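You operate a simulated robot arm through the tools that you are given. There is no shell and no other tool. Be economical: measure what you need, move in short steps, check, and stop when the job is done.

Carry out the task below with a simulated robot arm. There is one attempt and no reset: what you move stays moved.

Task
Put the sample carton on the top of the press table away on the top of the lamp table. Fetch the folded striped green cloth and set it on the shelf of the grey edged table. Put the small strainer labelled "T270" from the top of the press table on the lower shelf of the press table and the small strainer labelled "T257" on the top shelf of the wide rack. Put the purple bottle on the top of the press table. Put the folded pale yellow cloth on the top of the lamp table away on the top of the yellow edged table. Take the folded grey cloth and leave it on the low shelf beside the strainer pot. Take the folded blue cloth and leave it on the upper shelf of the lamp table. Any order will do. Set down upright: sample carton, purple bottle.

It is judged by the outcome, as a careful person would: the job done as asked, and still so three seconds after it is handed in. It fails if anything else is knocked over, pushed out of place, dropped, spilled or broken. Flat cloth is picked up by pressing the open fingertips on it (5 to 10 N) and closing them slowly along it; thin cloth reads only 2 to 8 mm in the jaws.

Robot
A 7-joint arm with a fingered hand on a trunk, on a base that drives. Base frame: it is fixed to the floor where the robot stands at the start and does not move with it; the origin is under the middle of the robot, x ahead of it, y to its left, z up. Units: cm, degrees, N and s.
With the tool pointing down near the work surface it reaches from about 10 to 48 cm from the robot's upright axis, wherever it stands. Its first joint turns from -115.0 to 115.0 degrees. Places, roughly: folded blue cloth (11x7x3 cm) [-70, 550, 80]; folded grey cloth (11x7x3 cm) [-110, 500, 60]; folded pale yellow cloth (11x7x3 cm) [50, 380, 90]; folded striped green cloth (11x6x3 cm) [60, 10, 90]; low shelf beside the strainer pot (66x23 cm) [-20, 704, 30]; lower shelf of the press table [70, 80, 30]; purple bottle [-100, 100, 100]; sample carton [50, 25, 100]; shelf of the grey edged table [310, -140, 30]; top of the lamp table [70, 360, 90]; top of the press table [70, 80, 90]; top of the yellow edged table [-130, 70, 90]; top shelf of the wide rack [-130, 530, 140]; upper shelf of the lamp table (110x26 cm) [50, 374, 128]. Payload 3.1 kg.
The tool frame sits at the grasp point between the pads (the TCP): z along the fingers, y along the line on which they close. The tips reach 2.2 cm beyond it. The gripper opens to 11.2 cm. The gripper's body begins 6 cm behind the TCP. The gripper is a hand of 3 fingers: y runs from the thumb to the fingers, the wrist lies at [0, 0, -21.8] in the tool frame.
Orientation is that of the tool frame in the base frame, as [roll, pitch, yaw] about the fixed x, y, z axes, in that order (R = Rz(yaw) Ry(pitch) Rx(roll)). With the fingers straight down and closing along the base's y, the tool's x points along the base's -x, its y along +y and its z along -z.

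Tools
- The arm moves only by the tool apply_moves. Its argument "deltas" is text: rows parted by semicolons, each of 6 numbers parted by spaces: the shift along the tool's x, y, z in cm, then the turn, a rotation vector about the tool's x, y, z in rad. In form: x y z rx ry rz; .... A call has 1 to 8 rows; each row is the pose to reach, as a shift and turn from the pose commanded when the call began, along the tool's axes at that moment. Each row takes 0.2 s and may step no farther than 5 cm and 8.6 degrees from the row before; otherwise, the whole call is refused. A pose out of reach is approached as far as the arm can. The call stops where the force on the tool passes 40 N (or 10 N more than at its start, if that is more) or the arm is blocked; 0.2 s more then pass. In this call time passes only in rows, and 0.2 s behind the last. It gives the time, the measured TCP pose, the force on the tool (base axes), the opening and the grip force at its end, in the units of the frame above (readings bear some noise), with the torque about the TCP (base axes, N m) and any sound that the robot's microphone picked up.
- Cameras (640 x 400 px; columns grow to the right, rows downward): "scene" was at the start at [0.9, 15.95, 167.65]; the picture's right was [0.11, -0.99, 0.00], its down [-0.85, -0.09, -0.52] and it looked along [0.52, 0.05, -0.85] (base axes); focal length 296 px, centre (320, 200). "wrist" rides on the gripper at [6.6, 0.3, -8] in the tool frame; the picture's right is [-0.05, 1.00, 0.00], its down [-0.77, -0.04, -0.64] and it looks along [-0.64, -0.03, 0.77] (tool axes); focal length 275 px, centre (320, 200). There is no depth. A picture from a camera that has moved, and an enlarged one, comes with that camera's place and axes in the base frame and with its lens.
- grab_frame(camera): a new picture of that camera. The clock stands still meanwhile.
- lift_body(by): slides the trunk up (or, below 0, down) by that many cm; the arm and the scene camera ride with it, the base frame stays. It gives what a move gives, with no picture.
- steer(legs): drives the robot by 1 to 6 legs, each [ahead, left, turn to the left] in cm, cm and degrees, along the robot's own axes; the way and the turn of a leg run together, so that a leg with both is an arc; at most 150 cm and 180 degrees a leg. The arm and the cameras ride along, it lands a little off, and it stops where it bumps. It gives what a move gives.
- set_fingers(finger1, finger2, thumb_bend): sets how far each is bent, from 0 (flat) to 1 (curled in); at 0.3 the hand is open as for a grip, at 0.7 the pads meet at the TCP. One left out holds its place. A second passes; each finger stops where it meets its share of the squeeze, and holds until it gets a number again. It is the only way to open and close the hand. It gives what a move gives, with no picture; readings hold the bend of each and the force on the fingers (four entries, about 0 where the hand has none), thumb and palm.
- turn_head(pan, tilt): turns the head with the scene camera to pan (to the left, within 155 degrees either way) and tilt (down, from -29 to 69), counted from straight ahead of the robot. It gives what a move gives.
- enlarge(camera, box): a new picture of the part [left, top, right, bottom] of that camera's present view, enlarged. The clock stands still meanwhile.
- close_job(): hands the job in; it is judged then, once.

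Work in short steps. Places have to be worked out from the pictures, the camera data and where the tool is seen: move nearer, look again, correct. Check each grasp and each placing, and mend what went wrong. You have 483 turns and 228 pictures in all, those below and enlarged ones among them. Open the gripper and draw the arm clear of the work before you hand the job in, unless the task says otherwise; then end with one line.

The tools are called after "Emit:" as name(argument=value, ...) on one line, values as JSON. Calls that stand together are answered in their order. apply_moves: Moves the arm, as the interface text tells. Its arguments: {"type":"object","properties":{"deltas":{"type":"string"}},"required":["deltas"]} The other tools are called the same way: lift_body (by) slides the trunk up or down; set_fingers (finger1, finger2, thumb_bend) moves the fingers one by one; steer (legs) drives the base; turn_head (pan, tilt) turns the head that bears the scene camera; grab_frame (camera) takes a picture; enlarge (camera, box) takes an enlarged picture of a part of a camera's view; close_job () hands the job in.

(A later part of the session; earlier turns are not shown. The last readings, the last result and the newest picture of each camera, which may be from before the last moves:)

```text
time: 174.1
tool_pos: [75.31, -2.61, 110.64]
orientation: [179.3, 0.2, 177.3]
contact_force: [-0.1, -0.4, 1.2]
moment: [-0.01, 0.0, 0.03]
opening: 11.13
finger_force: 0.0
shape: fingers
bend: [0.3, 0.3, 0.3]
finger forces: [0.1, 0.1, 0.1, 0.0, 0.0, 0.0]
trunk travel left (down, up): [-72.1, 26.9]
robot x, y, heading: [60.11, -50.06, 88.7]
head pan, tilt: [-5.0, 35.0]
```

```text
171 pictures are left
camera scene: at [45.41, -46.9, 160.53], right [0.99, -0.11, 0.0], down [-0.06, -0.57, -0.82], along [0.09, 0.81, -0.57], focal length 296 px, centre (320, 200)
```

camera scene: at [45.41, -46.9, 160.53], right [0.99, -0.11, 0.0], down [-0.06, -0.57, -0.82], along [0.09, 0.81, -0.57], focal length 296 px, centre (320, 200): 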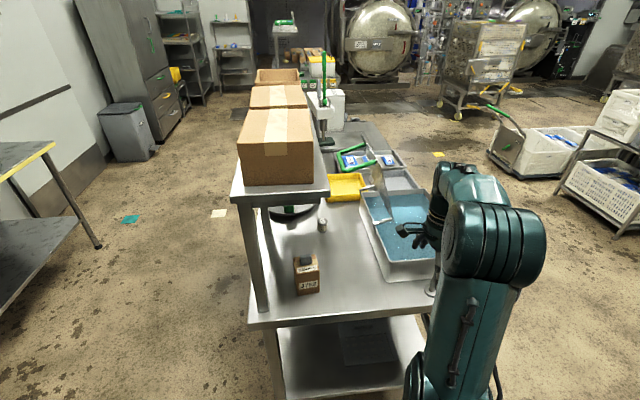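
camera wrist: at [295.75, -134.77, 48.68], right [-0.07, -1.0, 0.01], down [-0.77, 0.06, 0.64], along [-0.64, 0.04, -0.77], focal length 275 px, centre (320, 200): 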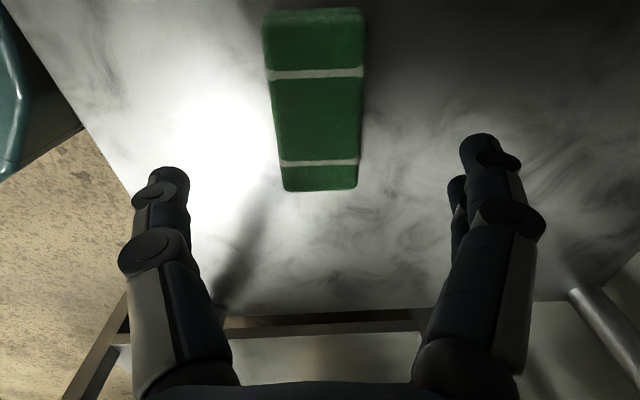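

Carton ≈(48.3, ~12), front face y≈9.3, width ≈7.6. I turn the hand to point along +y and tilt it 45° to reach below the overshelf.

Emit:
apply_moves(deltas="0 0 0 0 0 0.145;0 0 0 0 0 0.29;0 0 0 0 0 0.435;0 0 0 0 0 0.58;0 0 0 0 0 0.725;0 0 0 0 0 0.87")

Emit:
apply_moves(deltas="0 0 0 0 0 0.145;0 0 0 0 0 0.29;0 0 0 0 0 0.435;0 0 0 0 0 0.58;0 0 0 0 0 0.655")

Emit:
apply_moves(deltas="0 0 -1 0 0.145 0;0 0 -2 0 0.29 0;0 0 -3 0 0.435 0;0 0 -4 0 0.58 0;0 0 -5 0 0.725 0;0 0 -5 0 0.785 0")

```text
time: 175.4
tool_pos: [75.37, -2.57, 110.48]
orientation: [179.4, -0.5, 127.3]
contact_force: [-0.2, 0.5, 0.2]
moment: [-0.01, 0.0, -0.04]
opening: 11.13
finger_force: 0.2
shape: fingers
bend: [0.3, 0.3, 0.3]
finger forces: [0.0, 0.0, 0.1, 0.0, 0.1, 0.1]
trunk travel left (down, up): [-72.1, 26.9]
robot x, y, heading: [59.93, -50.06, 88.4]
head pan, tilt: [-5.0, 35.0]
```

```text
time: 176.7
tool_pos: [75.26, -2.68, 110.66]
orientation: [179.6, -0.8, 89.9]
contact_force: [-1.2, -0.5, -0.3]
moment: [-0.02, -0.02, 0.02]
opening: 11.15
finger_force: 0.0
shape: fingers
bend: [0.3, 0.3, 0.3]
finger forces: [0.0, 0.0, 0.0, 0.0, 0.0, 0.0]
trunk travel left (down, up): [-72.1, 26.9]
robot x, y, heading: [59.63, -50.2, 88.7]
head pan, tilt: [-5.0, 35.0]
```

```text
time: 178.1
tool_pos: [75.34, -2.66, 115.67]
orientation: [179.5, -45.7, 90.2]
contact_force: [0.2, 0.4, 0.2]
moment: [0.02, 0.01, -0.01]
opening: 11.14
finger_force: 0.0
shape: fingers
bend: [0.3, 0.3, 0.3]
finger forces: [0.0, 0.0, 0.0, 0.0, 0.0, 0.0]
trunk travel left (down, up): [-72.1, 26.9]
robot x, y, heading: [59.49, -49.74, 88.5]
head pan, tilt: [-5.0, 35.0]
```

Strafe left 26 cm to align with the carton and lower the trunk 12 cm; then look with both cameras.

Emit:
steer(legs=[[0, 26, 1]])

Emit:
lift_body(by=-12)

Emit:
grab_frame(camera="wrist")

Emit:
grab_frame(camera="scene")

```text
time: 179.9
tool_pos: [48.22, -1.85, 115.7]
orientation: [179.5, -45.6, 91.5]
contact_force: [-0.4, 0.0, -0.5]
moment: [-0.03, -0.02, 0.0]
opening: 11.12
finger_force: 0.0
shape: fingers
bend: [0.3, 0.3, 0.3]
finger forces: [0.0, 0.0, 0.1, 0.0, 0.0, 0.0]
trunk travel left (down, up): [-72.1, 26.9]
robot x, y, heading: [33.94, -49.34, 89.6]
head pan, tilt: [-5.0, 35.0]
```

```text
time: 181.4
tool_pos: [48.26, -2.05, 103.54]
orientation: [179.6, -45.7, 91.6]
contact_force: [0.5, 0.3, 0.7]
moment: [-0.01, 0.03, -0.04]
opening: 11.14
finger_force: 0.1
shape: fingers
bend: [0.3, 0.3, 0.3]
finger forces: [0.1, 0.0, 0.0, 0.0, 0.0, 0.1]
trunk travel left (down, up): [-60.1, 38.9]
robot x, y, heading: [33.68, -49.85, 89.7]
head pan, tilt: [-5.0, 35.0]
```

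```text
170 pictures are left
camera wrist: at [48.55, -3.15, 114.06], right [1.0, -0.01, -0.03], down [-0.02, -0.99, -0.11], along [-0.03, 0.11, -0.99], focal length 275 px, centre (320, 200)
```

wrist: 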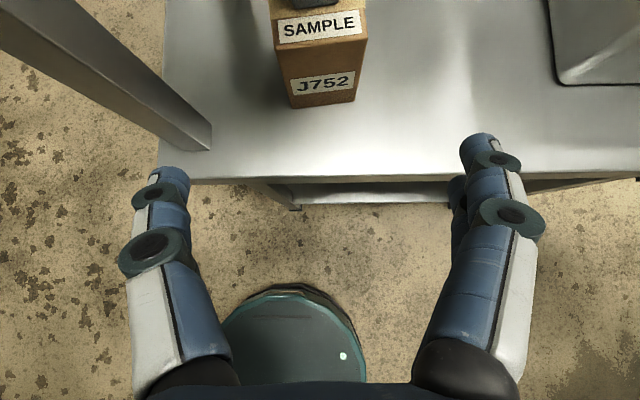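

```text
169 pictures are left
camera scene: at [19.33, -46.86, 148.52], right [1.0, -0.09, 0.0], down [-0.05, -0.57, -0.82], along [0.07, 0.82, -0.57], focal length 296 px, centre (320, 200)
```

scene: 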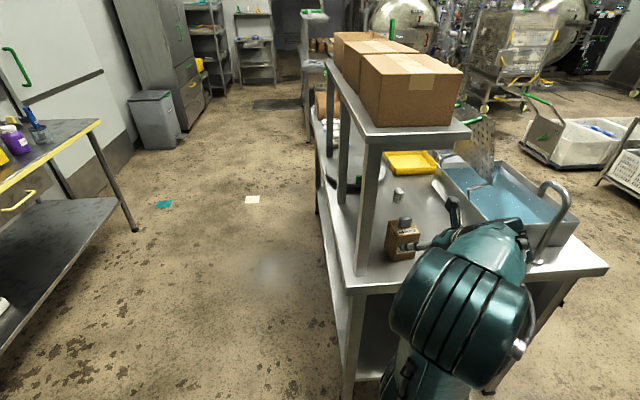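

Carton: front bottom edge y≈9.6, x≈48.2, width ≈6.3, top z≈96, yawed about +6°. I drive 9 cm ahead and align the hand on a pre-grasp line.

Emit:
steer(legs=[[9, 0, 0]])

Emit:
apply_moves(deltas="-1.9 0.2 1.7 0.031 0 -0.03;-3.8 0.4 3.4 0.062 0 -0.061")

Emit:
grab_frame(camera="wrist")

Emit:
enlarge(camera="scene", box=[340, 170, 560, 310])

```text
time: 182.5
tool_pos: [48.37, 7.26, 103.58]
orientation: [179.6, -45.7, 91.5]
contact_force: [-0.4, 0.5, -0.6]
moment: [0.0, 0.02, 0.0]
opening: 11.13
finger_force: 0.0
shape: fingers
bend: [0.3, 0.3, 0.3]
finger forces: [0.0, 0.0, 0.0, 0.0, 0.0, 0.1]
trunk travel left (down, up): [-60.1, 38.9]
robot x, y, heading: [33.49, -40.52, 89.7]
head pan, tilt: [-5.0, 35.0]
```

```text
time: 183.1
tool_pos: [48.63, 7.06, 98.53]
orientation: [179.6, -45.7, 96.5]
contact_force: [-0.4, -0.3, 0.4]
moment: [0.01, 0.02, 0.0]
opening: 11.15
finger_force: 0.1
shape: fingers
bend: [0.3, 0.3, 0.3]
finger forces: [0.1, 0.0, 0.0, 0.1, 0.0, 0.0]
trunk travel left (down, up): [-60.1, 38.9]
robot x, y, heading: [33.61, -40.4, 89.8]
head pan, tilt: [-5.0, 35.0]
```

```text
168 pictures are left
camera wrist: at [48.99, 5.88, 108.97], right [1.0, 0.08, -0.03], down [0.07, -0.99, -0.11], along [-0.04, 0.1, -0.99], focal length 275 px, centre (320, 200)
```

wrist: 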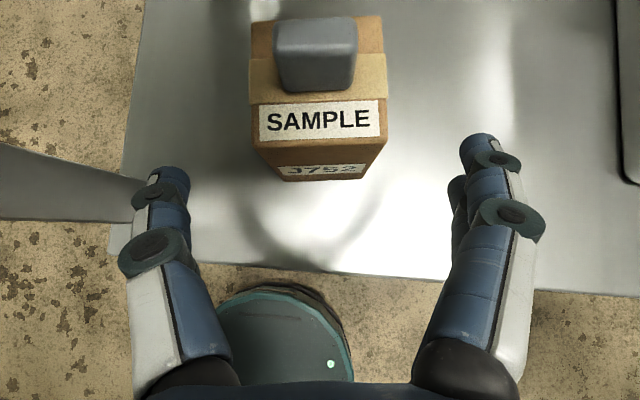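

```text
2.86 times, centred on (450, 240) of scene
camera zoom: at [19.41, -37.67, 148.53], right [1.0, -0.09, 0.0], down [-0.05, -0.57, -0.82], along [0.07, 0.82, -0.57], focal length 844 px, centre (-51, 86)
```

zoom: 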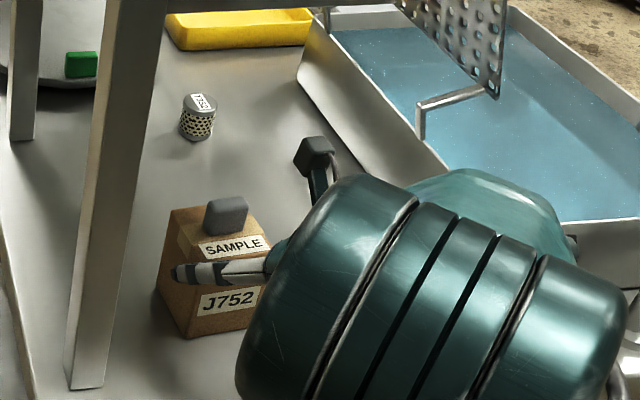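

Carton centre ≈(48, 12.7), aligned with the tool axis. I advance 7.6 cm and close.

Emit:
apply_moves(deltas="0 0 3 0 0 0;0 0 6 0 0 0;0 0 7.6 0 0 0")

Emit:
grab_frame(camera="wrist")

Emit:
set_fingers(finger1=0.7, finger2=0.7, thumb_bend=0.7)

Emit:
grab_frame(camera="wrist")

```text
time: 183.9
tool_pos: [48.38, 12.63, 93.27]
orientation: [179.5, -45.7, 96.6]
contact_force: [-1.4, -0.1, 0.3]
moment: [0.0, -0.04, -0.01]
opening: 11.14
finger_force: 0.4
shape: fingers
bend: [0.3, 0.3, 0.3]
finger forces: [0.0, 0.0, 0.0, 0.0, 0.5, 0.0]
trunk travel left (down, up): [-60.1, 38.9]
robot x, y, heading: [33.99, -40.62, 89.9]
head pan, tilt: [-5.0, 35.0]
```

```text
166 pictures are left
camera wrist: at [48.7, 11.49, 103.58], right [1.0, 0.08, -0.03], down [0.07, -0.99, -0.11], along [-0.03, 0.11, -0.99], focal length 275 px, centre (320, 200)
```

wrist: 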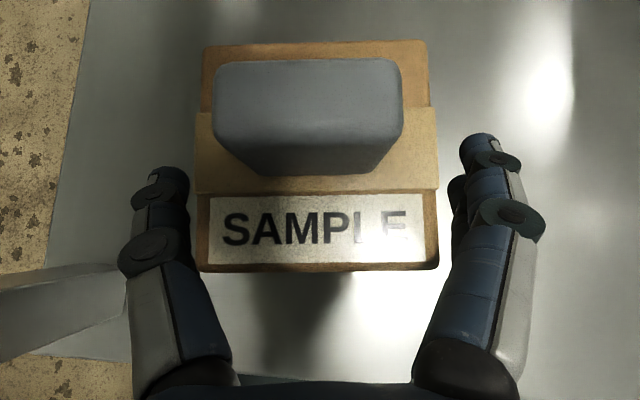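

```text
time: 184.9
tool_pos: [48.37, 12.5, 93.08]
orientation: [179.5, -45.6, 96.5]
contact_force: [0.8, 0.0, 2.0]
moment: [-0.01, -0.08, 0.0]
opening: 6.29
finger_force: 24.5
shape: fingers
bend: [0.52, 0.47, 0.56]
finger forces: [14.5, 9.7, 0.1, 0.0, 24.6, 0.1]
trunk travel left (down, up): [-60.1, 38.9]
robot x, y, heading: [33.84, -40.59, 89.7]
head pan, tilt: [-5.0, 35.0]
```

```text
165 pictures are left
camera wrist: at [48.71, 11.43, 103.61], right [1.0, 0.07, -0.03], down [0.07, -0.99, -0.11], along [-0.04, 0.11, -0.99], focal length 275 px, centre (320, 200)
```

wrist: 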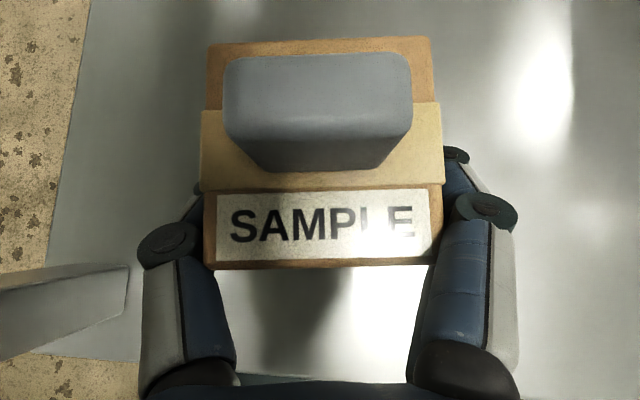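

Firm grip. Lift 5 cm with the trunk and back out.

Emit:
lift_body(by=5)

Emit:
grab_frame(camera="wrist")

Emit:
steer(legs=[[-25, 0, 0]])

```text
time: 185.8
tool_pos: [48.32, 12.59, 98.19]
orientation: [179.4, -45.8, 96.6]
contact_force: [0.6, 0.1, -1.1]
moment: [-0.02, 0.01, -0.01]
opening: 6.29
finger_force: 24.3
shape: fingers
bend: [0.52, 0.47, 0.56]
finger forces: [13.9, 9.5, 0.0, 0.0, 24.3, 0.0]
trunk travel left (down, up): [-65.1, 33.9]
robot x, y, heading: [34.05, -40.34, 89.6]
head pan, tilt: [-5.0, 35.0]
```

```text
164 pictures are left
camera wrist: at [48.72, 11.47, 108.58], right [1.0, 0.07, -0.03], down [0.07, -0.99, -0.11], along [-0.04, 0.11, -0.99], focal length 275 px, centre (320, 200)
```

wrist: 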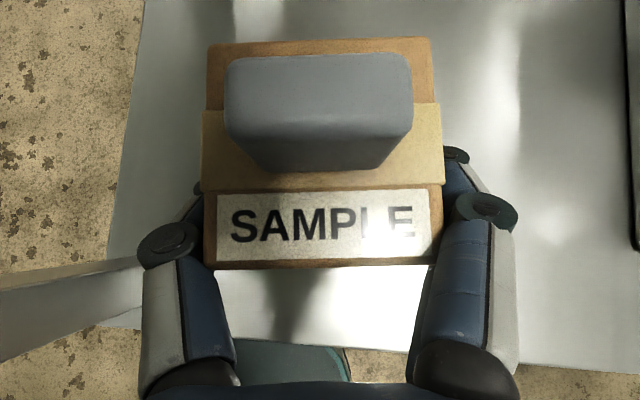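

```text
time: 187.7
tool_pos: [48.03, -12.54, 98.17]
orientation: [179.5, -45.6, 96.9]
contact_force: [-0.7, 0.6, -1.5]
moment: [-0.06, -0.01, 0.01]
opening: 6.3
finger_force: 24.3
shape: fingers
bend: [0.52, 0.47, 0.56]
finger forces: [13.9, 9.5, 0.1, 0.0, 24.3, 0.1]
trunk travel left (down, up): [-65.1, 33.9]
robot x, y, heading: [33.85, -65.67, 90.0]
head pan, tilt: [-5.0, 35.0]
```

Carton in hand. I go around the press table's front, north to y≈200, then right to x≈55, facing the lamp table's near end.

Emit:
steer(legs=[[0, 64, 0], [150, 0, 0], [116, 0, 0], [0, 82, 0]])

```text
time: 207.8
tool_pos: [-96.09, 255.59, 98.27]
orientation: [179.5, -45.7, 95.9]
contact_force: [-0.8, -0.4, -1.5]
moment: [-0.02, 0.01, -0.02]
opening: 6.31
finger_force: 24.0
shape: fingers
bend: [0.52, 0.47, 0.56]
finger forces: [13.9, 9.4, 0.1, 0.0, 24.3, 0.0]
trunk travel left (down, up): [-65.1, 33.9]
robot x, y, heading: [-110.87, 202.94, 89.2]
head pan, tilt: [-5.0, 35.0]
```

I strafed the wrong way (no contact). I correct: strafe right, then look.

Emit:
steer(legs=[[0, -150, 0], [0, -17, 0]])

Emit:
turn_head(pan=0, tilt=30)

Emit:
grab_frame(camera="scene")

```text
time: 216.3
tool_pos: [68.77, 257.07, 98.22]
orientation: [179.6, -45.7, 98.0]
contact_force: [0.2, -0.1, -1.4]
moment: [-0.02, -0.01, 0.03]
opening: 6.3
finger_force: 24.3
shape: fingers
bend: [0.52, 0.47, 0.56]
finger forces: [13.9, 9.4, 0.0, 0.1, 24.2, 0.1]
trunk travel left (down, up): [-65.1, 33.9]
robot x, y, heading: [55.33, 203.79, 91.4]
head pan, tilt: [-5.0, 35.0]
```

```text
time: 217.0
tool_pos: [68.73, 257.08, 98.19]
orientation: [179.5, -45.7, 98.1]
contact_force: [0.5, -0.1, -1.6]
moment: [0.0, -0.02, 0.05]
opening: 6.28
finger_force: 23.4
shape: fingers
bend: [0.52, 0.47, 0.56]
finger forces: [14.0, 9.6, 0.1, 0.0, 24.2, 0.0]
trunk travel left (down, up): [-65.1, 33.9]
robot x, y, heading: [55.43, 203.7, 91.3]
head pan, tilt: [0.0, 30.0]
```

```text
163 pictures are left
camera scene: at [40.21, 206.38, 154.3], right [1.0, 0.02, 0.0], down [0.01, -0.5, -0.87], along [-0.02, 0.87, -0.5], focal length 296 px, centre (320, 200)
```

scene: 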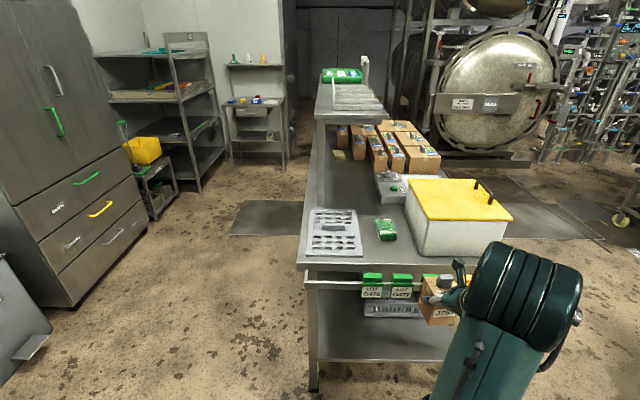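

I zoom on the lamp table to choose a free spot for the carton.

Emit:
enlarge(camera="scene", box=[290, 110, 530, 280])

```text
2.35 times, centred on (410, 195) of scene
camera zoom: at [40.21, 206.38, 154.3], right [1.0, 0.02, 0.0], down [0.01, -0.5, -0.87], along [-0.02, 0.87, -0.5], focal length 695 px, centre (108, 212)
```

zoom: 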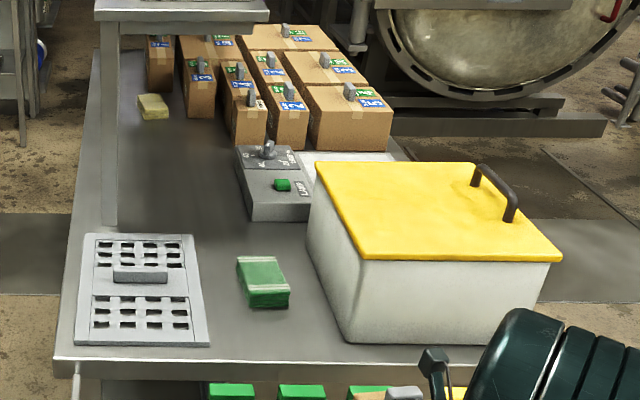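

Free area on the lamp table is around x 36–58, y 318–365 (below the upper shelf), with the yellow cloth at ≈(48, 377). I go to the table's left side, facing it (+x).

Emit:
steer(legs=[[0, 91, 0], [147, 0, 0], [0, 0, -91]])

Emit:
turn_head(pan=-5, tilt=35)

Emit:
grab_frame(camera="scene")

```text
time: 232.4
tool_pos: [8.06, 335.04, 98.2]
orientation: [179.5, -45.7, 11.5]
contact_force: [-0.3, -0.2, -1.0]
moment: [-0.02, -0.01, -0.04]
opening: 6.28
finger_force: 22.7
shape: fingers
bend: [0.52, 0.47, 0.56]
finger forces: [13.2, 9.1, 0.0, 0.0, 22.9, 0.0]
trunk travel left (down, up): [-65.1, 33.9]
robot x, y, heading: [-46.31, 344.63, 5.0]
head pan, tilt: [0.0, 30.0]
```

```text
time: 233.1
tool_pos: [8.01, 335.13, 98.18]
orientation: [179.5, -45.7, 11.6]
contact_force: [0.1, -0.9, -1.5]
moment: [0.01, 0.0, 0.04]
opening: 6.27
finger_force: 22.2
shape: fingers
bend: [0.52, 0.47, 0.56]
finger forces: [13.2, 9.1, 0.0, 0.0, 22.8, 0.1]
trunk travel left (down, up): [-65.1, 33.9]
robot x, y, heading: [-46.01, 344.83, 4.6]
head pan, tilt: [-5.0, 35.0]
```

```text
161 pictures are left
camera scene: at [-44.38, 359.6, 153.52], right [0.0, -1.0, 0.0], down [-0.57, 0.0, -0.82], along [0.82, 0.0, -0.57], focal length 296 px, centre (320, 200)
```

scene: 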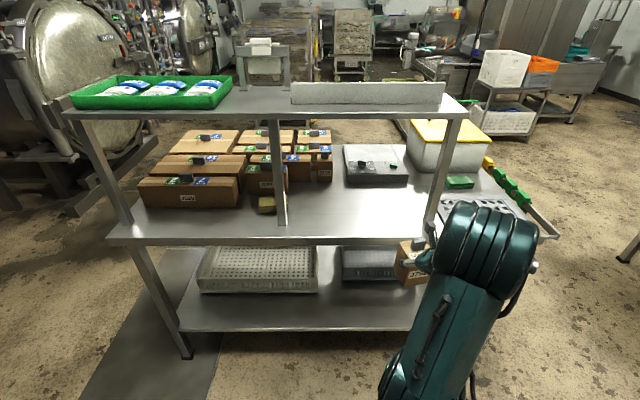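

The bay between posts (y≈324–371) is free. I straighten, strafe left 13, and drive ahead 28 first.

Emit:
steer(legs=[[0, 0, -5], [0, 13, 0], [28, 0, 0]])

Emit:
grab_frame(camera="scene")

Emit:
grab_frame(camera="wrist")

```text
time: 236.4
tool_pos: [34.96, 342.86, 98.18]
orientation: [179.5, -45.6, 6.3]
contact_force: [-0.4, -0.2, 0.2]
moment: [-0.04, 0.04, -0.04]
opening: 6.25
finger_force: 22.8
shape: fingers
bend: [0.52, 0.47, 0.56]
finger forces: [13.1, 9.0, 0.0, 0.1, 22.7, 0.1]
trunk travel left (down, up): [-65.1, 33.9]
robot x, y, heading: [-18.34, 357.22, -0.3]
head pan, tilt: [-5.0, 35.0]
```

```text
160 pictures are left
camera scene: at [-14.99, 371.97, 153.52], right [-0.09, -1.0, 0.0], down [-0.57, 0.05, -0.82], along [0.82, -0.08, -0.57], focal length 296 px, centre (320, 200)
```

scene: 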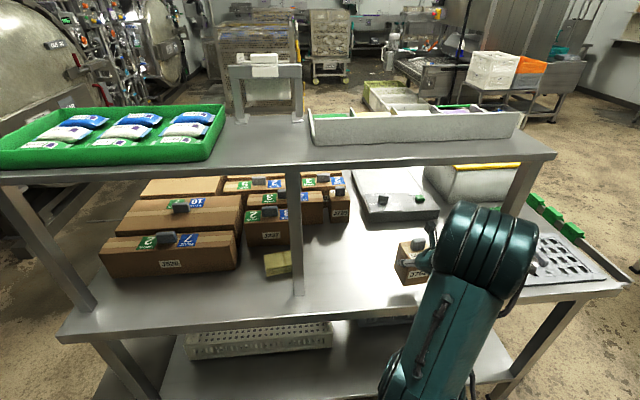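

```text
159 pictures are left
camera wrist: at [33.85, 342.41, 108.55], right [0.07, -1.0, -0.03], down [-0.99, -0.07, -0.11], along [0.1, 0.04, -0.99], focal length 275 px, centre (320, 200)
```

wrist: 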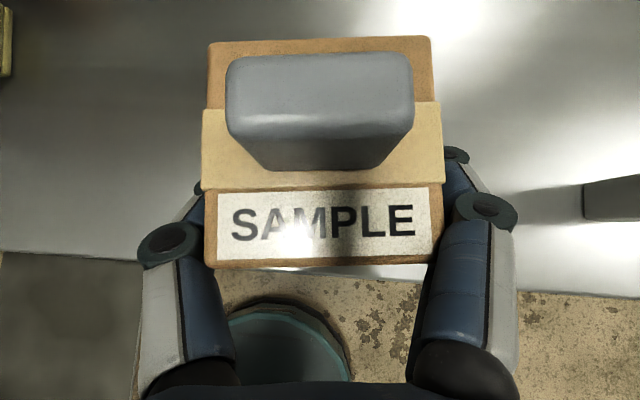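

All clear. Drive ahead 10 cm, then lower toward the table.

Emit:
steer(legs=[[10, 0, 0]])

Emit:
lift_body(by=-4)

Emit:
lift_body(by=-0.8)

```text
time: 237.6
tool_pos: [44.76, 342.79, 98.11]
orientation: [179.5, -45.7, 6.5]
contact_force: [0.1, 0.5, -1.9]
moment: [0.02, 0.02, 0.0]
opening: 6.29
finger_force: 22.5
shape: fingers
bend: [0.52, 0.47, 0.56]
finger forces: [13.2, 9.1, 0.1, 0.0, 22.7, 0.0]
trunk travel left (down, up): [-65.1, 33.9]
robot x, y, heading: [-8.3, 357.65, -0.3]
head pan, tilt: [-5.0, 35.0]
```

```text
time: 238.4
tool_pos: [44.73, 342.69, 94.28]
orientation: [179.5, -45.7, 6.4]
contact_force: [0.2, -0.2, -0.8]
moment: [-0.01, 0.0, -0.01]
opening: 6.28
finger_force: 22.7
shape: fingers
bend: [0.52, 0.47, 0.56]
finger forces: [13.2, 9.2, 0.0, 0.0, 22.7, 0.0]
trunk travel left (down, up): [-61.1, 37.9]
robot x, y, heading: [-8.52, 357.41, -0.2]
head pan, tilt: [-5.0, 35.0]
```

```text
time: 239.0
tool_pos: [44.76, 342.85, 93.37]
orientation: [179.5, -45.6, 6.4]
contact_force: [-0.2, 0.2, -0.4]
moment: [0.0, 0.02, 0.0]
opening: 6.25
finger_force: 22.1
shape: fingers
bend: [0.52, 0.47, 0.56]
finger forces: [13.1, 9.1, 0.0, 0.0, 22.7, 0.0]
trunk travel left (down, up): [-60.3, 38.7]
robot x, y, heading: [-8.29, 357.62, 0.0]
head pan, tilt: [-5.0, 35.0]
```

No contact yet; I lower in half-centimetre steps.

Emit:
lift_body(by=-0.6)

Emit:
lift_body(by=-0.6)

Emit:
enlarge(camera="scene", box=[340, 200, 500, 320])

```text
time: 239.5
tool_pos: [44.64, 342.82, 93.07]
orientation: [179.3, -46.1, 6.5]
contact_force: [6.0, -0.9, 23.8]
moment: [-0.27, 0.08, 0.05]
opening: 6.29
finger_force: 25.4
shape: fingers
bend: [0.53, 0.47, 0.56]
finger forces: [18.8, 9.5, 0.0, 0.0, 23.0, 0.0]
trunk travel left (down, up): [-59.7, 39.3]
robot x, y, heading: [-8.27, 356.96, -0.2]
head pan, tilt: [-5.0, 35.0]
```

```text
time: 239.9
tool_pos: [44.72, 342.77, 93.1]
orientation: [179.1, -46.6, 6.8]
contact_force: [-3.5, 1.6, 16.3]
moment: [-0.2, 0.08, -0.04]
opening: 6.29
finger_force: 24.3
shape: fingers
bend: [0.54, 0.48, 0.57]
finger forces: [16.0, 8.9, 0.0, 0.0, 23.6, 0.1]
trunk travel left (down, up): [-59.5, 39.5]
robot x, y, heading: [-8.68, 357.21, -0.3]
head pan, tilt: [-5.0, 35.0]
stopped: the force on the tool passed its limit at 45 N (the readings are from after the stop); the commanded pose is now the measured one
```

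```text
3.33 times, centred on (420, 260) of scene
camera zoom: at [-5.68, 372.02, 147.86], right [-0.09, -1.0, 0.0], down [-0.57, 0.05, -0.82], along [0.82, -0.08, -0.57], focal length 985 px, centre (-13, 0)
```

zoom: 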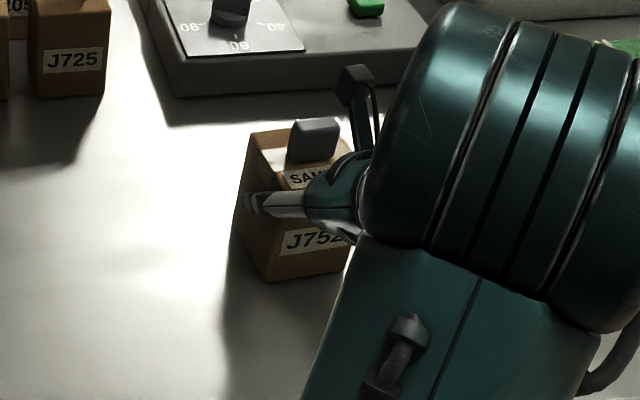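

It is on the table. I relieve the press slightly and open.

Emit:
lift_body(by=0.3)

Emit:
set_fingers(finger1=0.3, finger2=0.3, thumb_bend=0.3)

Emit:
apply_moves(deltas="0 0 -3 0 0 0;0 0 -6 0 0 0;0 0 -9 0 0 0")

Emit:
grab_frame(camera="wrist")

```text
time: 240.4
tool_pos: [44.85, 342.84, 93.16]
orientation: [179.4, -46.3, 6.7]
contact_force: [-2.8, 0.6, 6.0]
moment: [-0.13, 0.06, -0.04]
opening: 6.3
finger_force: 22.6
shape: fingers
bend: [0.54, 0.48, 0.57]
finger forces: [13.8, 9.3, 0.1, 0.0, 23.0, 0.0]
trunk travel left (down, up): [-59.8, 39.2]
robot x, y, heading: [-8.7, 357.35, -0.2]
head pan, tilt: [-5.0, 35.0]
```

```text
time: 241.4
tool_pos: [44.96, 342.66, 93.2]
orientation: [179.3, -46.3, 6.5]
contact_force: [0.2, -0.4, 0.0]
moment: [0.01, 0.0, 0.0]
opening: 11.13
finger_force: 0.1
shape: fingers
bend: [0.3, 0.3, 0.3]
finger forces: [0.0, 0.0, 0.0, 0.1, 0.1, 0.1]
trunk travel left (down, up): [-59.8, 39.2]
robot x, y, heading: [-8.13, 357.3, -0.1]
head pan, tilt: [-5.0, 35.0]
```

```text
time: 242.2
tool_pos: [38.32, 341.93, 99.37]
orientation: [179.3, -46.2, 6.8]
contact_force: [0.6, 0.9, 0.1]
moment: [-0.02, 0.02, 0.02]
opening: 11.12
finger_force: 0.0
shape: fingers
bend: [0.3, 0.3, 0.3]
finger forces: [0.0, 0.1, 0.0, 0.0, 0.0, 0.0]
trunk travel left (down, up): [-59.8, 39.2]
robot x, y, heading: [-7.85, 357.77, -0.2]
head pan, tilt: [-5.0, 35.0]
```

```text
157 pictures are left
camera wrist: at [37.07, 341.66, 109.76], right [0.07, -1.0, -0.02], down [-0.99, -0.07, -0.12], along [0.11, 0.03, -0.99], focal length 275 px, centre (320, 200)
```

wrist: 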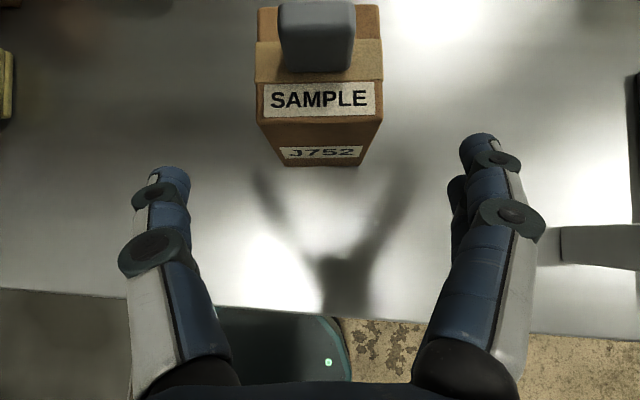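

Carton stands upright. I back off and strafe left to examine the yellow cloth.

Emit:
steer(legs=[[-22, 0, 0], [0, 45, 0]])

Emit:
turn_head(pan=-12, tilt=35)

Emit:
grab_frame(camera="scene")

Emit:
grab_frame(camera="wrist")

```text
time: 246.2
tool_pos: [16.62, 386.11, 99.34]
orientation: [179.2, -46.2, 6.2]
contact_force: [0.5, -0.1, 0.5]
moment: [0.0, 0.0, -0.01]
opening: 11.12
finger_force: 0.1
shape: fingers
bend: [0.3, 0.3, 0.3]
finger forces: [0.0, 0.1, 0.1, 0.0, 0.0, 0.0]
trunk travel left (down, up): [-59.8, 39.2]
robot x, y, heading: [-30.04, 401.79, -0.9]
head pan, tilt: [-5.0, 35.0]
```

```text
time: 246.9
tool_pos: [16.62, 385.86, 99.33]
orientation: [179.4, -46.1, 6.4]
contact_force: [-0.3, -0.1, -1.1]
moment: [-0.02, -0.03, -0.01]
opening: 11.16
finger_force: 0.1
shape: fingers
bend: [0.3, 0.3, 0.3]
finger forces: [0.0, 0.0, 0.1, 0.1, 0.0, 0.0]
trunk travel left (down, up): [-59.8, 39.2]
robot x, y, heading: [-30.01, 401.92, -0.9]
head pan, tilt: [-12.0, 35.0]
```

```text
156 pictures are left
camera scene: at [-27.03, 415.12, 148.18], right [-0.22, -0.98, 0.0], down [-0.56, 0.13, -0.82], along [0.8, -0.18, -0.57], focal length 296 px, centre (320, 200)
```

scene: 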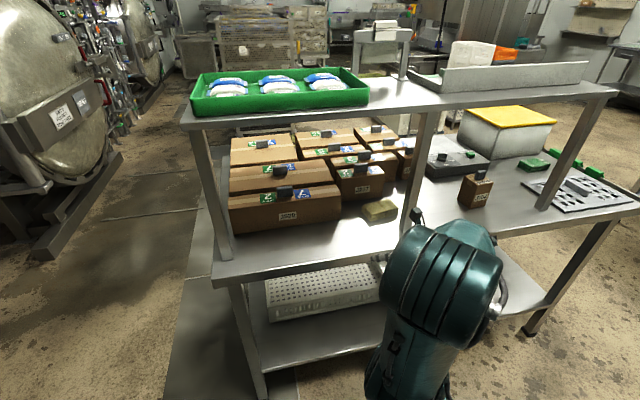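

```text
155 pictures are left
camera wrist: at [15.4, 385.6, 109.73], right [0.07, -1.0, -0.02], down [-0.99, -0.06, -0.12], along [0.11, 0.03, -0.99], focal length 275 px, centre (320, 200)
```

wrist: 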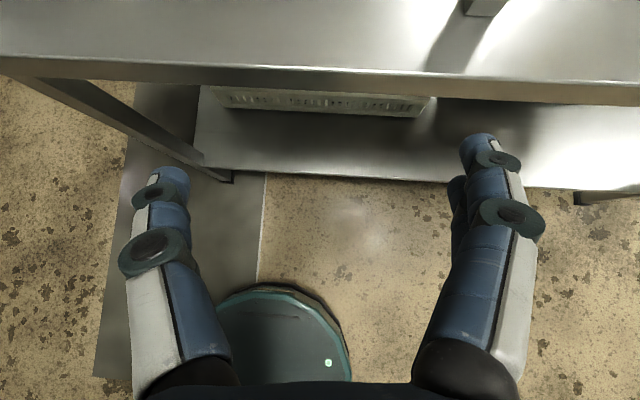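

Emit:
enlarge(camera="scene", box=[310, 130, 450, 250])

```text
3.33 times, centred on (380, 190) of scene
camera zoom: at [-27.03, 415.12, 148.18], right [-0.22, -0.98, 0.0], down [-0.56, 0.13, -0.82], along [0.8, -0.18, -0.57], focal length 985 px, centre (120, 233)
```

zoom: 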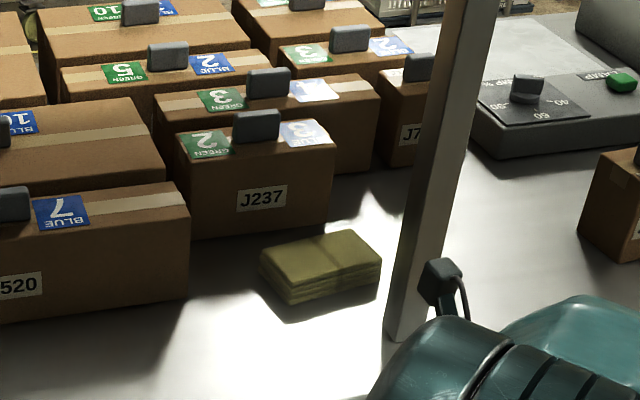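

Cloth centre ≈(45.2, 378.3), long axis along y (rotated ~12°), z 88–90.5. Short side must be gripped along x, so I'll reach in through the bay south of the middle post with the hand pointing +y, tilted 45°. First move the base right and swing the hand outside the table.

Emit:
steer(legs=[[0, -48, 0]])

Emit:
apply_moves(deltas="0.15 -2 0.15 0.104 0 -0.0998;0.3 -4 0.3 0.208 0 -0.1996;0.45 -6 0.45 0.312 0 -0.2994;0.6 -8 0.6 0.416 0 -0.3992;0.7 -10 0.7 0.52 0 -0.499;0.85 -12 0.9 0.624 0 -0.5988")

Emit:
apply_moves(deltas="0 0 0 0.104 0 -0.0998;0 0 0 0.208 0 -0.1996;0 0 0 0.312 0 -0.2994;0 0 0 0.416 0 -0.3992;0 0 0 0.52 0 -0.499")

Emit:
grab_frame(camera="scene")

```text
time: 249.7
tool_pos: [16.3, 338.16, 99.33]
orientation: [179.3, -46.2, 6.6]
contact_force: [0.0, 0.1, 0.4]
moment: [0.04, -0.03, 0.03]
opening: 11.16
finger_force: 0.1
shape: fingers
bend: [0.3, 0.3, 0.3]
finger forces: [0.0, 0.1, 0.0, 0.0, 0.1, 0.1]
trunk travel left (down, up): [-59.8, 39.2]
robot x, y, heading: [-30.64, 353.51, -0.6]
head pan, tilt: [-12.0, 35.0]
```

```text
time: 251.1
tool_pos: [16.21, 350.24, 99.15]
orientation: [179.6, -45.8, 56.0]
contact_force: [-0.7, -0.2, 0.4]
moment: [-0.04, 0.04, 0.01]
opening: 11.11
finger_force: 0.0
shape: fingers
bend: [0.3, 0.3, 0.3]
finger forces: [0.1, 0.1, 0.0, 0.0, 0.0, 0.0]
trunk travel left (down, up): [-59.8, 39.2]
robot x, y, heading: [-30.27, 353.95, -0.4]
head pan, tilt: [-12.0, 35.0]
```

```text
time: 252.3
tool_pos: [16.29, 350.13, 99.22]
orientation: [-179.9, -45.7, 97.0]
contact_force: [0.4, 0.7, 0.0]
moment: [0.03, 0.03, 0.02]
opening: 11.12
finger_force: 0.0
shape: fingers
bend: [0.3, 0.3, 0.3]
finger forces: [0.0, 0.1, 0.0, 0.1, 0.1, 0.1]
trunk travel left (down, up): [-59.8, 39.2]
robot x, y, heading: [-30.16, 353.65, -0.3]
head pan, tilt: [-12.0, 35.0]
```

```text
153 pictures are left
camera scene: at [-27.47, 366.99, 148.18], right [-0.21, -0.98, 0.0], down [-0.56, 0.12, -0.82], along [0.8, -0.18, -0.57], focal length 296 px, centre (320, 200)
```

scene: 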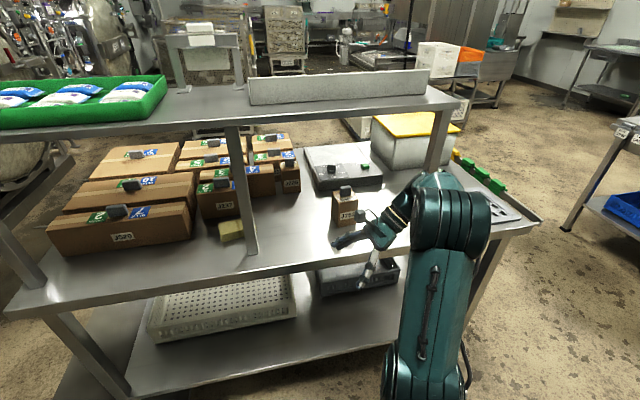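

Works well. Strafe left 14 cm, then drive ahead 26 cm into the bay (hand at y≈364 clears both the post and the carton).

Emit:
steer(legs=[[0, 13.5, 0], [26, 0, 0]])

Emit:
grab_frame(camera="wrist")

Emit:
grab_frame(camera="scene")

```text
time: 255.1
tool_pos: [42.14, 363.72, 99.28]
orientation: [180.0, -45.7, 97.0]
contact_force: [-0.2, -0.5, -0.2]
moment: [0.02, 0.05, 0.06]
opening: 11.1
finger_force: 0.1
shape: fingers
bend: [0.3, 0.3, 0.3]
finger forces: [0.1, 0.0, 0.1, 0.0, 0.1, 0.0]
trunk travel left (down, up): [-59.8, 39.2]
robot x, y, heading: [-4.5, 366.83, -0.2]
head pan, tilt: [-12.0, 35.0]
```

```text
152 pictures are left
camera wrist: at [42.54, 362.54, 109.62], right [1.0, 0.09, -0.03], down [0.09, -0.99, -0.11], along [-0.04, 0.1, -0.99], focal length 275 px, centre (320, 200)
```

wrist: 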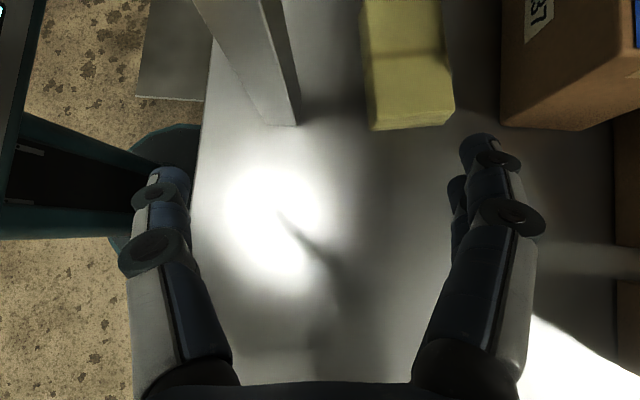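

```text
151 pictures are left
camera scene: at [-1.76, 380.32, 148.18], right [-0.21, -0.98, 0.0], down [-0.56, 0.12, -0.82], along [0.8, -0.17, -0.57], focal length 296 px, centre (320, 200)
```

scene: 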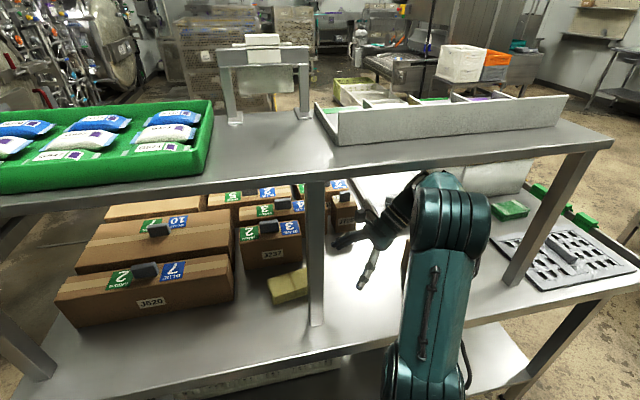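

Cloth centre refined ≈(46.5, 377). The carton J237 (x≥54) is near the right finger, so I narrow the opening (bend 0.4) and move to a pre-grasp.

Emit:
set_fingers(finger1=0.4, finger2=0.4, thumb_bend=0.4)

Emit:
apply_moves(deltas="0.7 2.1 2 0.017 0 -0.016;1.4 4.2 4 0.034 0 -0.032;2.1 6.35 6 0.05 0 -0.048")

Emit:
grab_frame(camera="wrist")

```text
time: 256.1
tool_pos: [42.11, 363.72, 99.21]
orientation: [180.0, -45.6, 97.0]
contact_force: [0.5, 0.4, 0.1]
moment: [0.0, -0.03, 0.01]
opening: 8.41
finger_force: 0.1
shape: fingers
bend: [0.4, 0.4, 0.4]
finger forces: [0.0, 0.0, 0.1, 0.0, 0.0, 0.0]
trunk travel left (down, up): [-59.8, 39.2]
robot x, y, heading: [-4.87, 367.01, 0.1]
head pan, tilt: [-12.0, 35.0]
```

```text
time: 256.9
tool_pos: [47.97, 370.28, 96.44]
orientation: [-179.9, -45.7, 101.0]
contact_force: [0.0, -0.3, 0.4]
moment: [0.0, -0.02, 0.0]
opening: 8.45
finger_force: 0.0
shape: fingers
bend: [0.4, 0.4, 0.4]
finger forces: [0.0, 0.1, 0.1, 0.0, 0.0, 0.1]
trunk travel left (down, up): [-59.8, 39.2]
robot x, y, heading: [-4.63, 366.87, -0.1]
head pan, tilt: [-12.0, 35.0]
```

```text
150 pictures are left
camera wrist: at [48.48, 369.21, 106.88], right [0.99, 0.16, -0.03], down [0.15, -0.98, -0.11], along [-0.05, 0.1, -0.99], focal length 275 px, centre (320, 200)
```

wrist: 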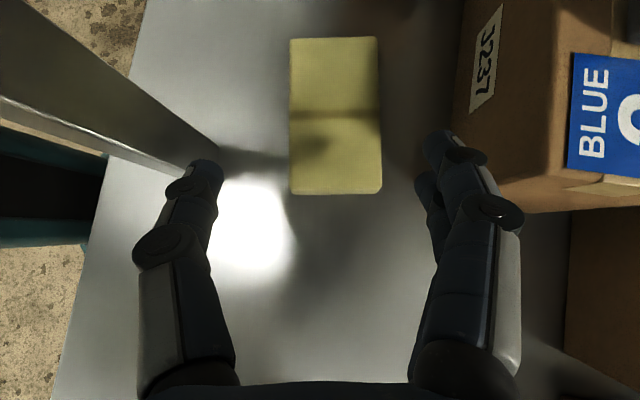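

Cloth centre is (47.7, 376.4), nicely aligned. Shift 0.9 cm to the finger side and advance 9 cm, then close.

Emit:
apply_moves(deltas="0 0.5 3 0 0 0;0 0.9 6 0 0 0;0 0.9 9.1 0 0 0")

Emit:
set_fingers(finger1=0.55, finger2=0.55, thumb_bend=0.55)

Emit:
set_fingers(finger1=0.7, finger2=0.7, thumb_bend=0.7)

Emit:
grab_frame(camera="wrist")

```text
time: 257.7
tool_pos: [47.26, 376.74, 90.03]
orientation: [-180.0, -45.7, 101.0]
contact_force: [-0.1, -0.3, 1.1]
moment: [-0.01, -0.01, 0.01]
opening: 8.42
finger_force: 0.0
shape: fingers
bend: [0.4, 0.4, 0.4]
finger forces: [0.1, 0.0, 0.0, 0.0, 0.1, 0.0]
trunk travel left (down, up): [-59.8, 39.2]
robot x, y, heading: [-4.65, 366.84, -0.2]
head pan, tilt: [-12.0, 35.0]
```

```text
time: 258.7
tool_pos: [47.27, 376.66, 90.2]
orientation: [180.0, -45.7, 101.0]
contact_force: [0.4, 1.0, 1.3]
moment: [0.01, -0.07, -0.01]
opening: 5.71
finger_force: 6.3
shape: fingers
bend: [0.51, 0.48, 0.51]
finger forces: [3.0, 4.2, 0.1, 0.1, 6.6, 0.1]
trunk travel left (down, up): [-59.8, 39.2]
robot x, y, heading: [-4.3, 367.2, 0.0]
head pan, tilt: [-12.0, 35.0]
```

```text
time: 259.7
tool_pos: [47.24, 376.73, 90.28]
orientation: [180.0, -45.7, 101.1]
contact_force: [-0.3, -0.4, 4.1]
moment: [0.14, -0.15, -0.02]
opening: 5.3
finger_force: 16.9
shape: fingers
bend: [0.53, 0.48, 0.56]
finger forces: [10.0, 8.5, 0.0, 0.0, 16.1, 0.0]
trunk travel left (down, up): [-59.8, 39.2]
robot x, y, heading: [-4.5, 367.46, -0.3]
head pan, tilt: [-12.0, 35.0]
```

```text
149 pictures are left
camera wrist: at [47.75, 375.66, 100.64], right [0.99, 0.16, -0.03], down [0.15, -0.98, -0.11], along [-0.05, 0.1, -0.99], focal length 275 px, centre (320, 200)
```

wrist: 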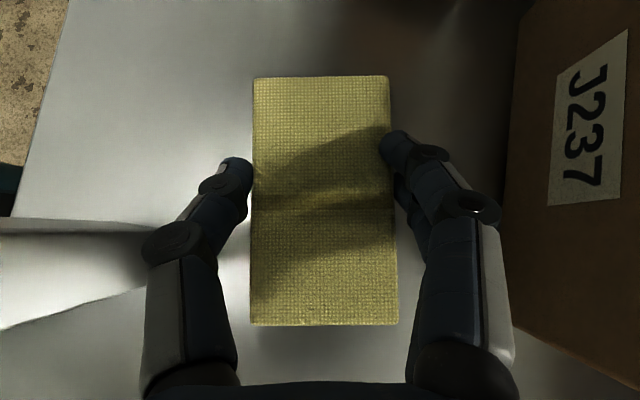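

Held at 17 N. I lift 5 cm, pull the hand back (−y) behind the post, then reverse out.

Emit:
lift_body(by=5)

Emit:
apply_moves(deltas="-2.9 0 -2.9 0 0 0;-5.8 -0.5 -5.8 0 0 0;-8.7 -1 -8.7 0 0 0")

Emit:
grab_frame(camera="wrist")

```text
time: 260.6
tool_pos: [45.96, 376.97, 92.42]
orientation: [-176.7, -46.4, 98.8]
contact_force: [-0.4, -1.0, -0.2]
moment: [0.02, 0.02, 0.0]
opening: 5.28
finger_force: 16.9
shape: fingers
bend: [0.53, 0.48, 0.56]
finger forces: [8.3, 8.6, 0.0, 0.0, 16.2, 0.0]
trunk travel left (down, up): [-64.8, 34.2]
robot x, y, heading: [-5.22, 367.07, -0.3]
head pan, tilt: [-12.0, 35.0]
```

```text
time: 261.6
tool_pos: [52.11, 367.57, 92.37]
orientation: [-172.5, -51.2, 100.4]
contact_force: [0.9, 0.9, -2.9]
moment: [0.06, 0.07, 0.09]
opening: 5.22
finger_force: 15.7
shape: fingers
bend: [0.53, 0.48, 0.56]
finger forces: [8.2, 8.4, 0.0, 0.0, 16.0, 0.0]
trunk travel left (down, up): [-64.8, 34.2]
robot x, y, heading: [-1.22, 369.57, 4.6]
head pan, tilt: [-12.0, 35.0]
stopped in row 3: the arm was blocked; the commanded pose is now the measured one
```

```text
148 pictures are left
camera wrist: at [53.9, 365.84, 102.57], right [0.96, 0.25, -0.12], down [0.22, -0.95, -0.2], along [-0.16, 0.17, -0.97], focal length 275 px, centre (320, 200)
```

wrist: 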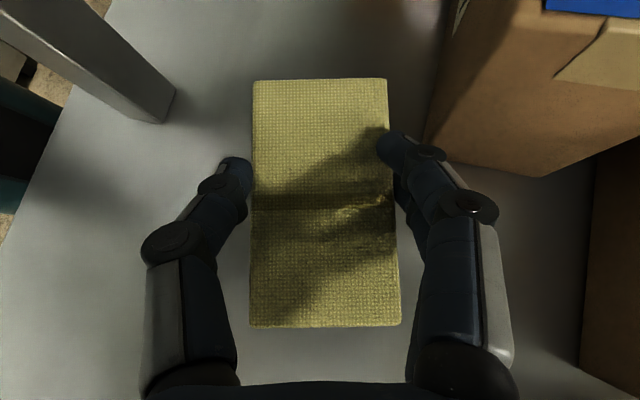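

Something blocks the arm (lift gave only 2.4 cm and the base shifted). I stop and look.

Emit:
grab_frame(camera="scene")

```text
147 pictures are left
camera scene: at [0.05, 384.19, 153.5], right [-0.12, -0.99, 0.01], down [-0.57, 0.06, -0.82], along [0.81, -0.1, -0.57], focal length 296 px, centre (320, 200)
```

scene: 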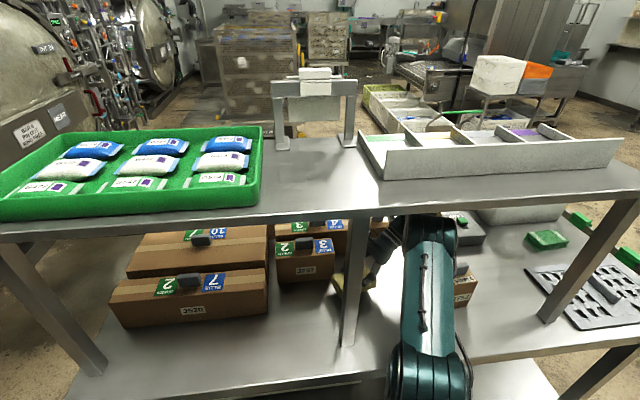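

The elbow is pressing up under the upper shelf. I lower the trunk slightly to relieve it, then move out with the base only, keeping the arm fixed.

Emit:
lift_body(by=-1.5)

Emit:
steer(legs=[[0, -3, 0]])

Emit:
grab_frame(camera="scene")

```text
time: 262.2
tool_pos: [51.98, 367.29, 91.76]
orientation: [-177.0, -47.7, 102.3]
contact_force: [1.5, 1.4, -0.8]
moment: [-0.01, 0.08, 0.11]
opening: 5.21
finger_force: 16.3
shape: fingers
bend: [0.53, 0.48, 0.56]
finger forces: [8.0, 8.3, 0.0, 0.0, 15.7, 0.0]
trunk travel left (down, up): [-63.3, 35.7]
robot x, y, heading: [-3.09, 368.74, 2.8]
head pan, tilt: [-12.0, 35.0]
```

```text
time: 263.1
tool_pos: [51.69, 363.27, 92.19]
orientation: [-177.7, -48.2, 102.7]
contact_force: [-0.4, -0.8, 0.1]
moment: [0.01, 0.0, 0.0]
opening: 5.19
finger_force: 16.2
shape: fingers
bend: [0.53, 0.48, 0.56]
finger forces: [8.0, 8.3, 0.0, 0.1, 15.7, 0.0]
trunk travel left (down, up): [-63.3, 35.7]
robot x, y, heading: [-1.91, 364.96, 2.9]
head pan, tilt: [-12.0, 35.0]
```

```text
146 pictures are left
camera scene: at [-0.02, 378.75, 151.69], right [-0.16, -0.99, 0.0], down [-0.57, 0.09, -0.82], along [0.81, -0.13, -0.57], focal length 296 px, centre (320, 200)
```

scene: 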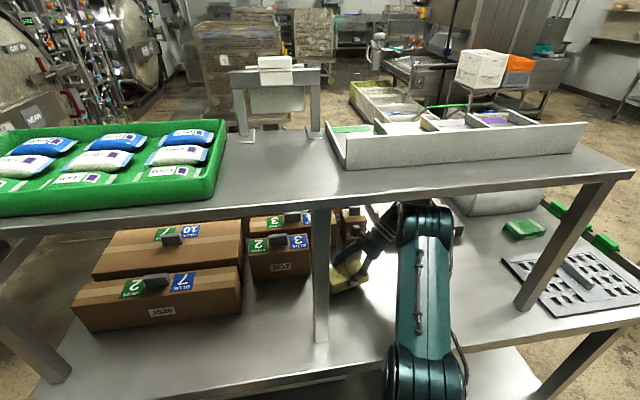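

Cloth end (y≈369) clears the post. Drive straight back out.

Emit:
steer(legs=[[-14, 0, 0]])

Emit:
steer(legs=[[-20, 0, 0]])

Emit:
grab_frame(camera="scene")

Emit:
grab_frame(camera="wrist")

```text
time: 264.4
tool_pos: [37.39, 362.42, 92.19]
orientation: [-177.8, -48.1, 102.6]
contact_force: [0.1, -0.8, -0.1]
moment: [-0.01, 0.0, 0.0]
opening: 5.2
finger_force: 15.8
shape: fingers
bend: [0.53, 0.48, 0.56]
finger forces: [8.0, 8.3, 0.0, 0.0, 15.7, 0.0]
trunk travel left (down, up): [-63.3, 35.7]
robot x, y, heading: [-16.28, 364.9, 2.9]
head pan, tilt: [-12.0, 35.0]
```

```text
time: 266.0
tool_pos: [17.44, 361.39, 92.15]
orientation: [-177.8, -48.3, 102.7]
contact_force: [-0.4, -1.1, -0.1]
moment: [-0.01, 0.03, 0.01]
opening: 5.21
finger_force: 16.5
shape: fingers
bend: [0.53, 0.48, 0.56]
finger forces: [7.8, 8.3, 0.0, 0.0, 15.7, 0.1]
trunk travel left (down, up): [-63.3, 35.7]
robot x, y, heading: [-36.28, 363.52, 2.9]
head pan, tilt: [-12.0, 35.0]
```

```text
145 pictures are left
camera scene: at [-34.35, 377.13, 151.68], right [-0.16, -0.99, 0.0], down [-0.57, 0.09, -0.82], along [0.81, -0.13, -0.57], focal length 296 px, centre (320, 200)
```

scene: 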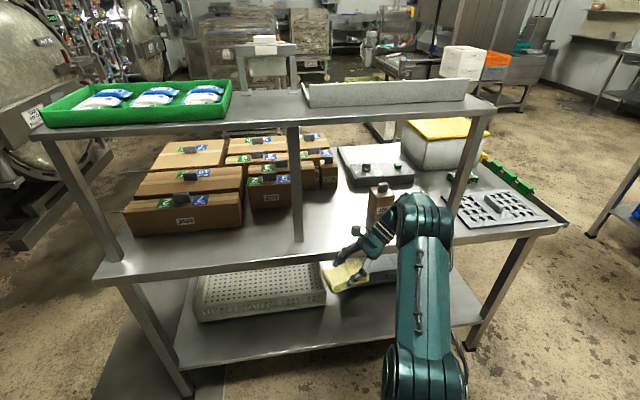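

```text
144 pictures are left
camera wrist: at [18.41, 360.13, 102.59], right [0.97, 0.22, -0.06], down [0.21, -0.97, -0.15], along [-0.09, 0.13, -0.99], focal length 275 px, centre (320, 200)
```

wrist: 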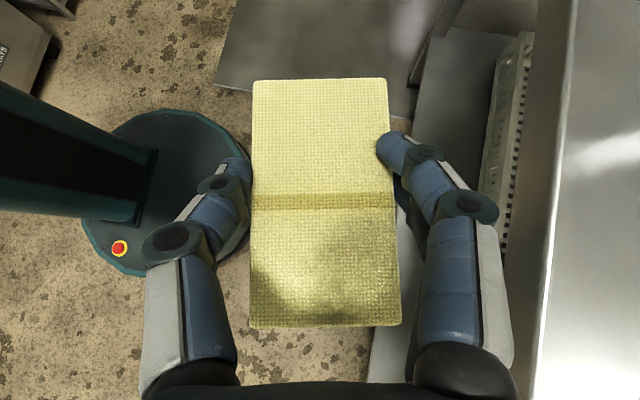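

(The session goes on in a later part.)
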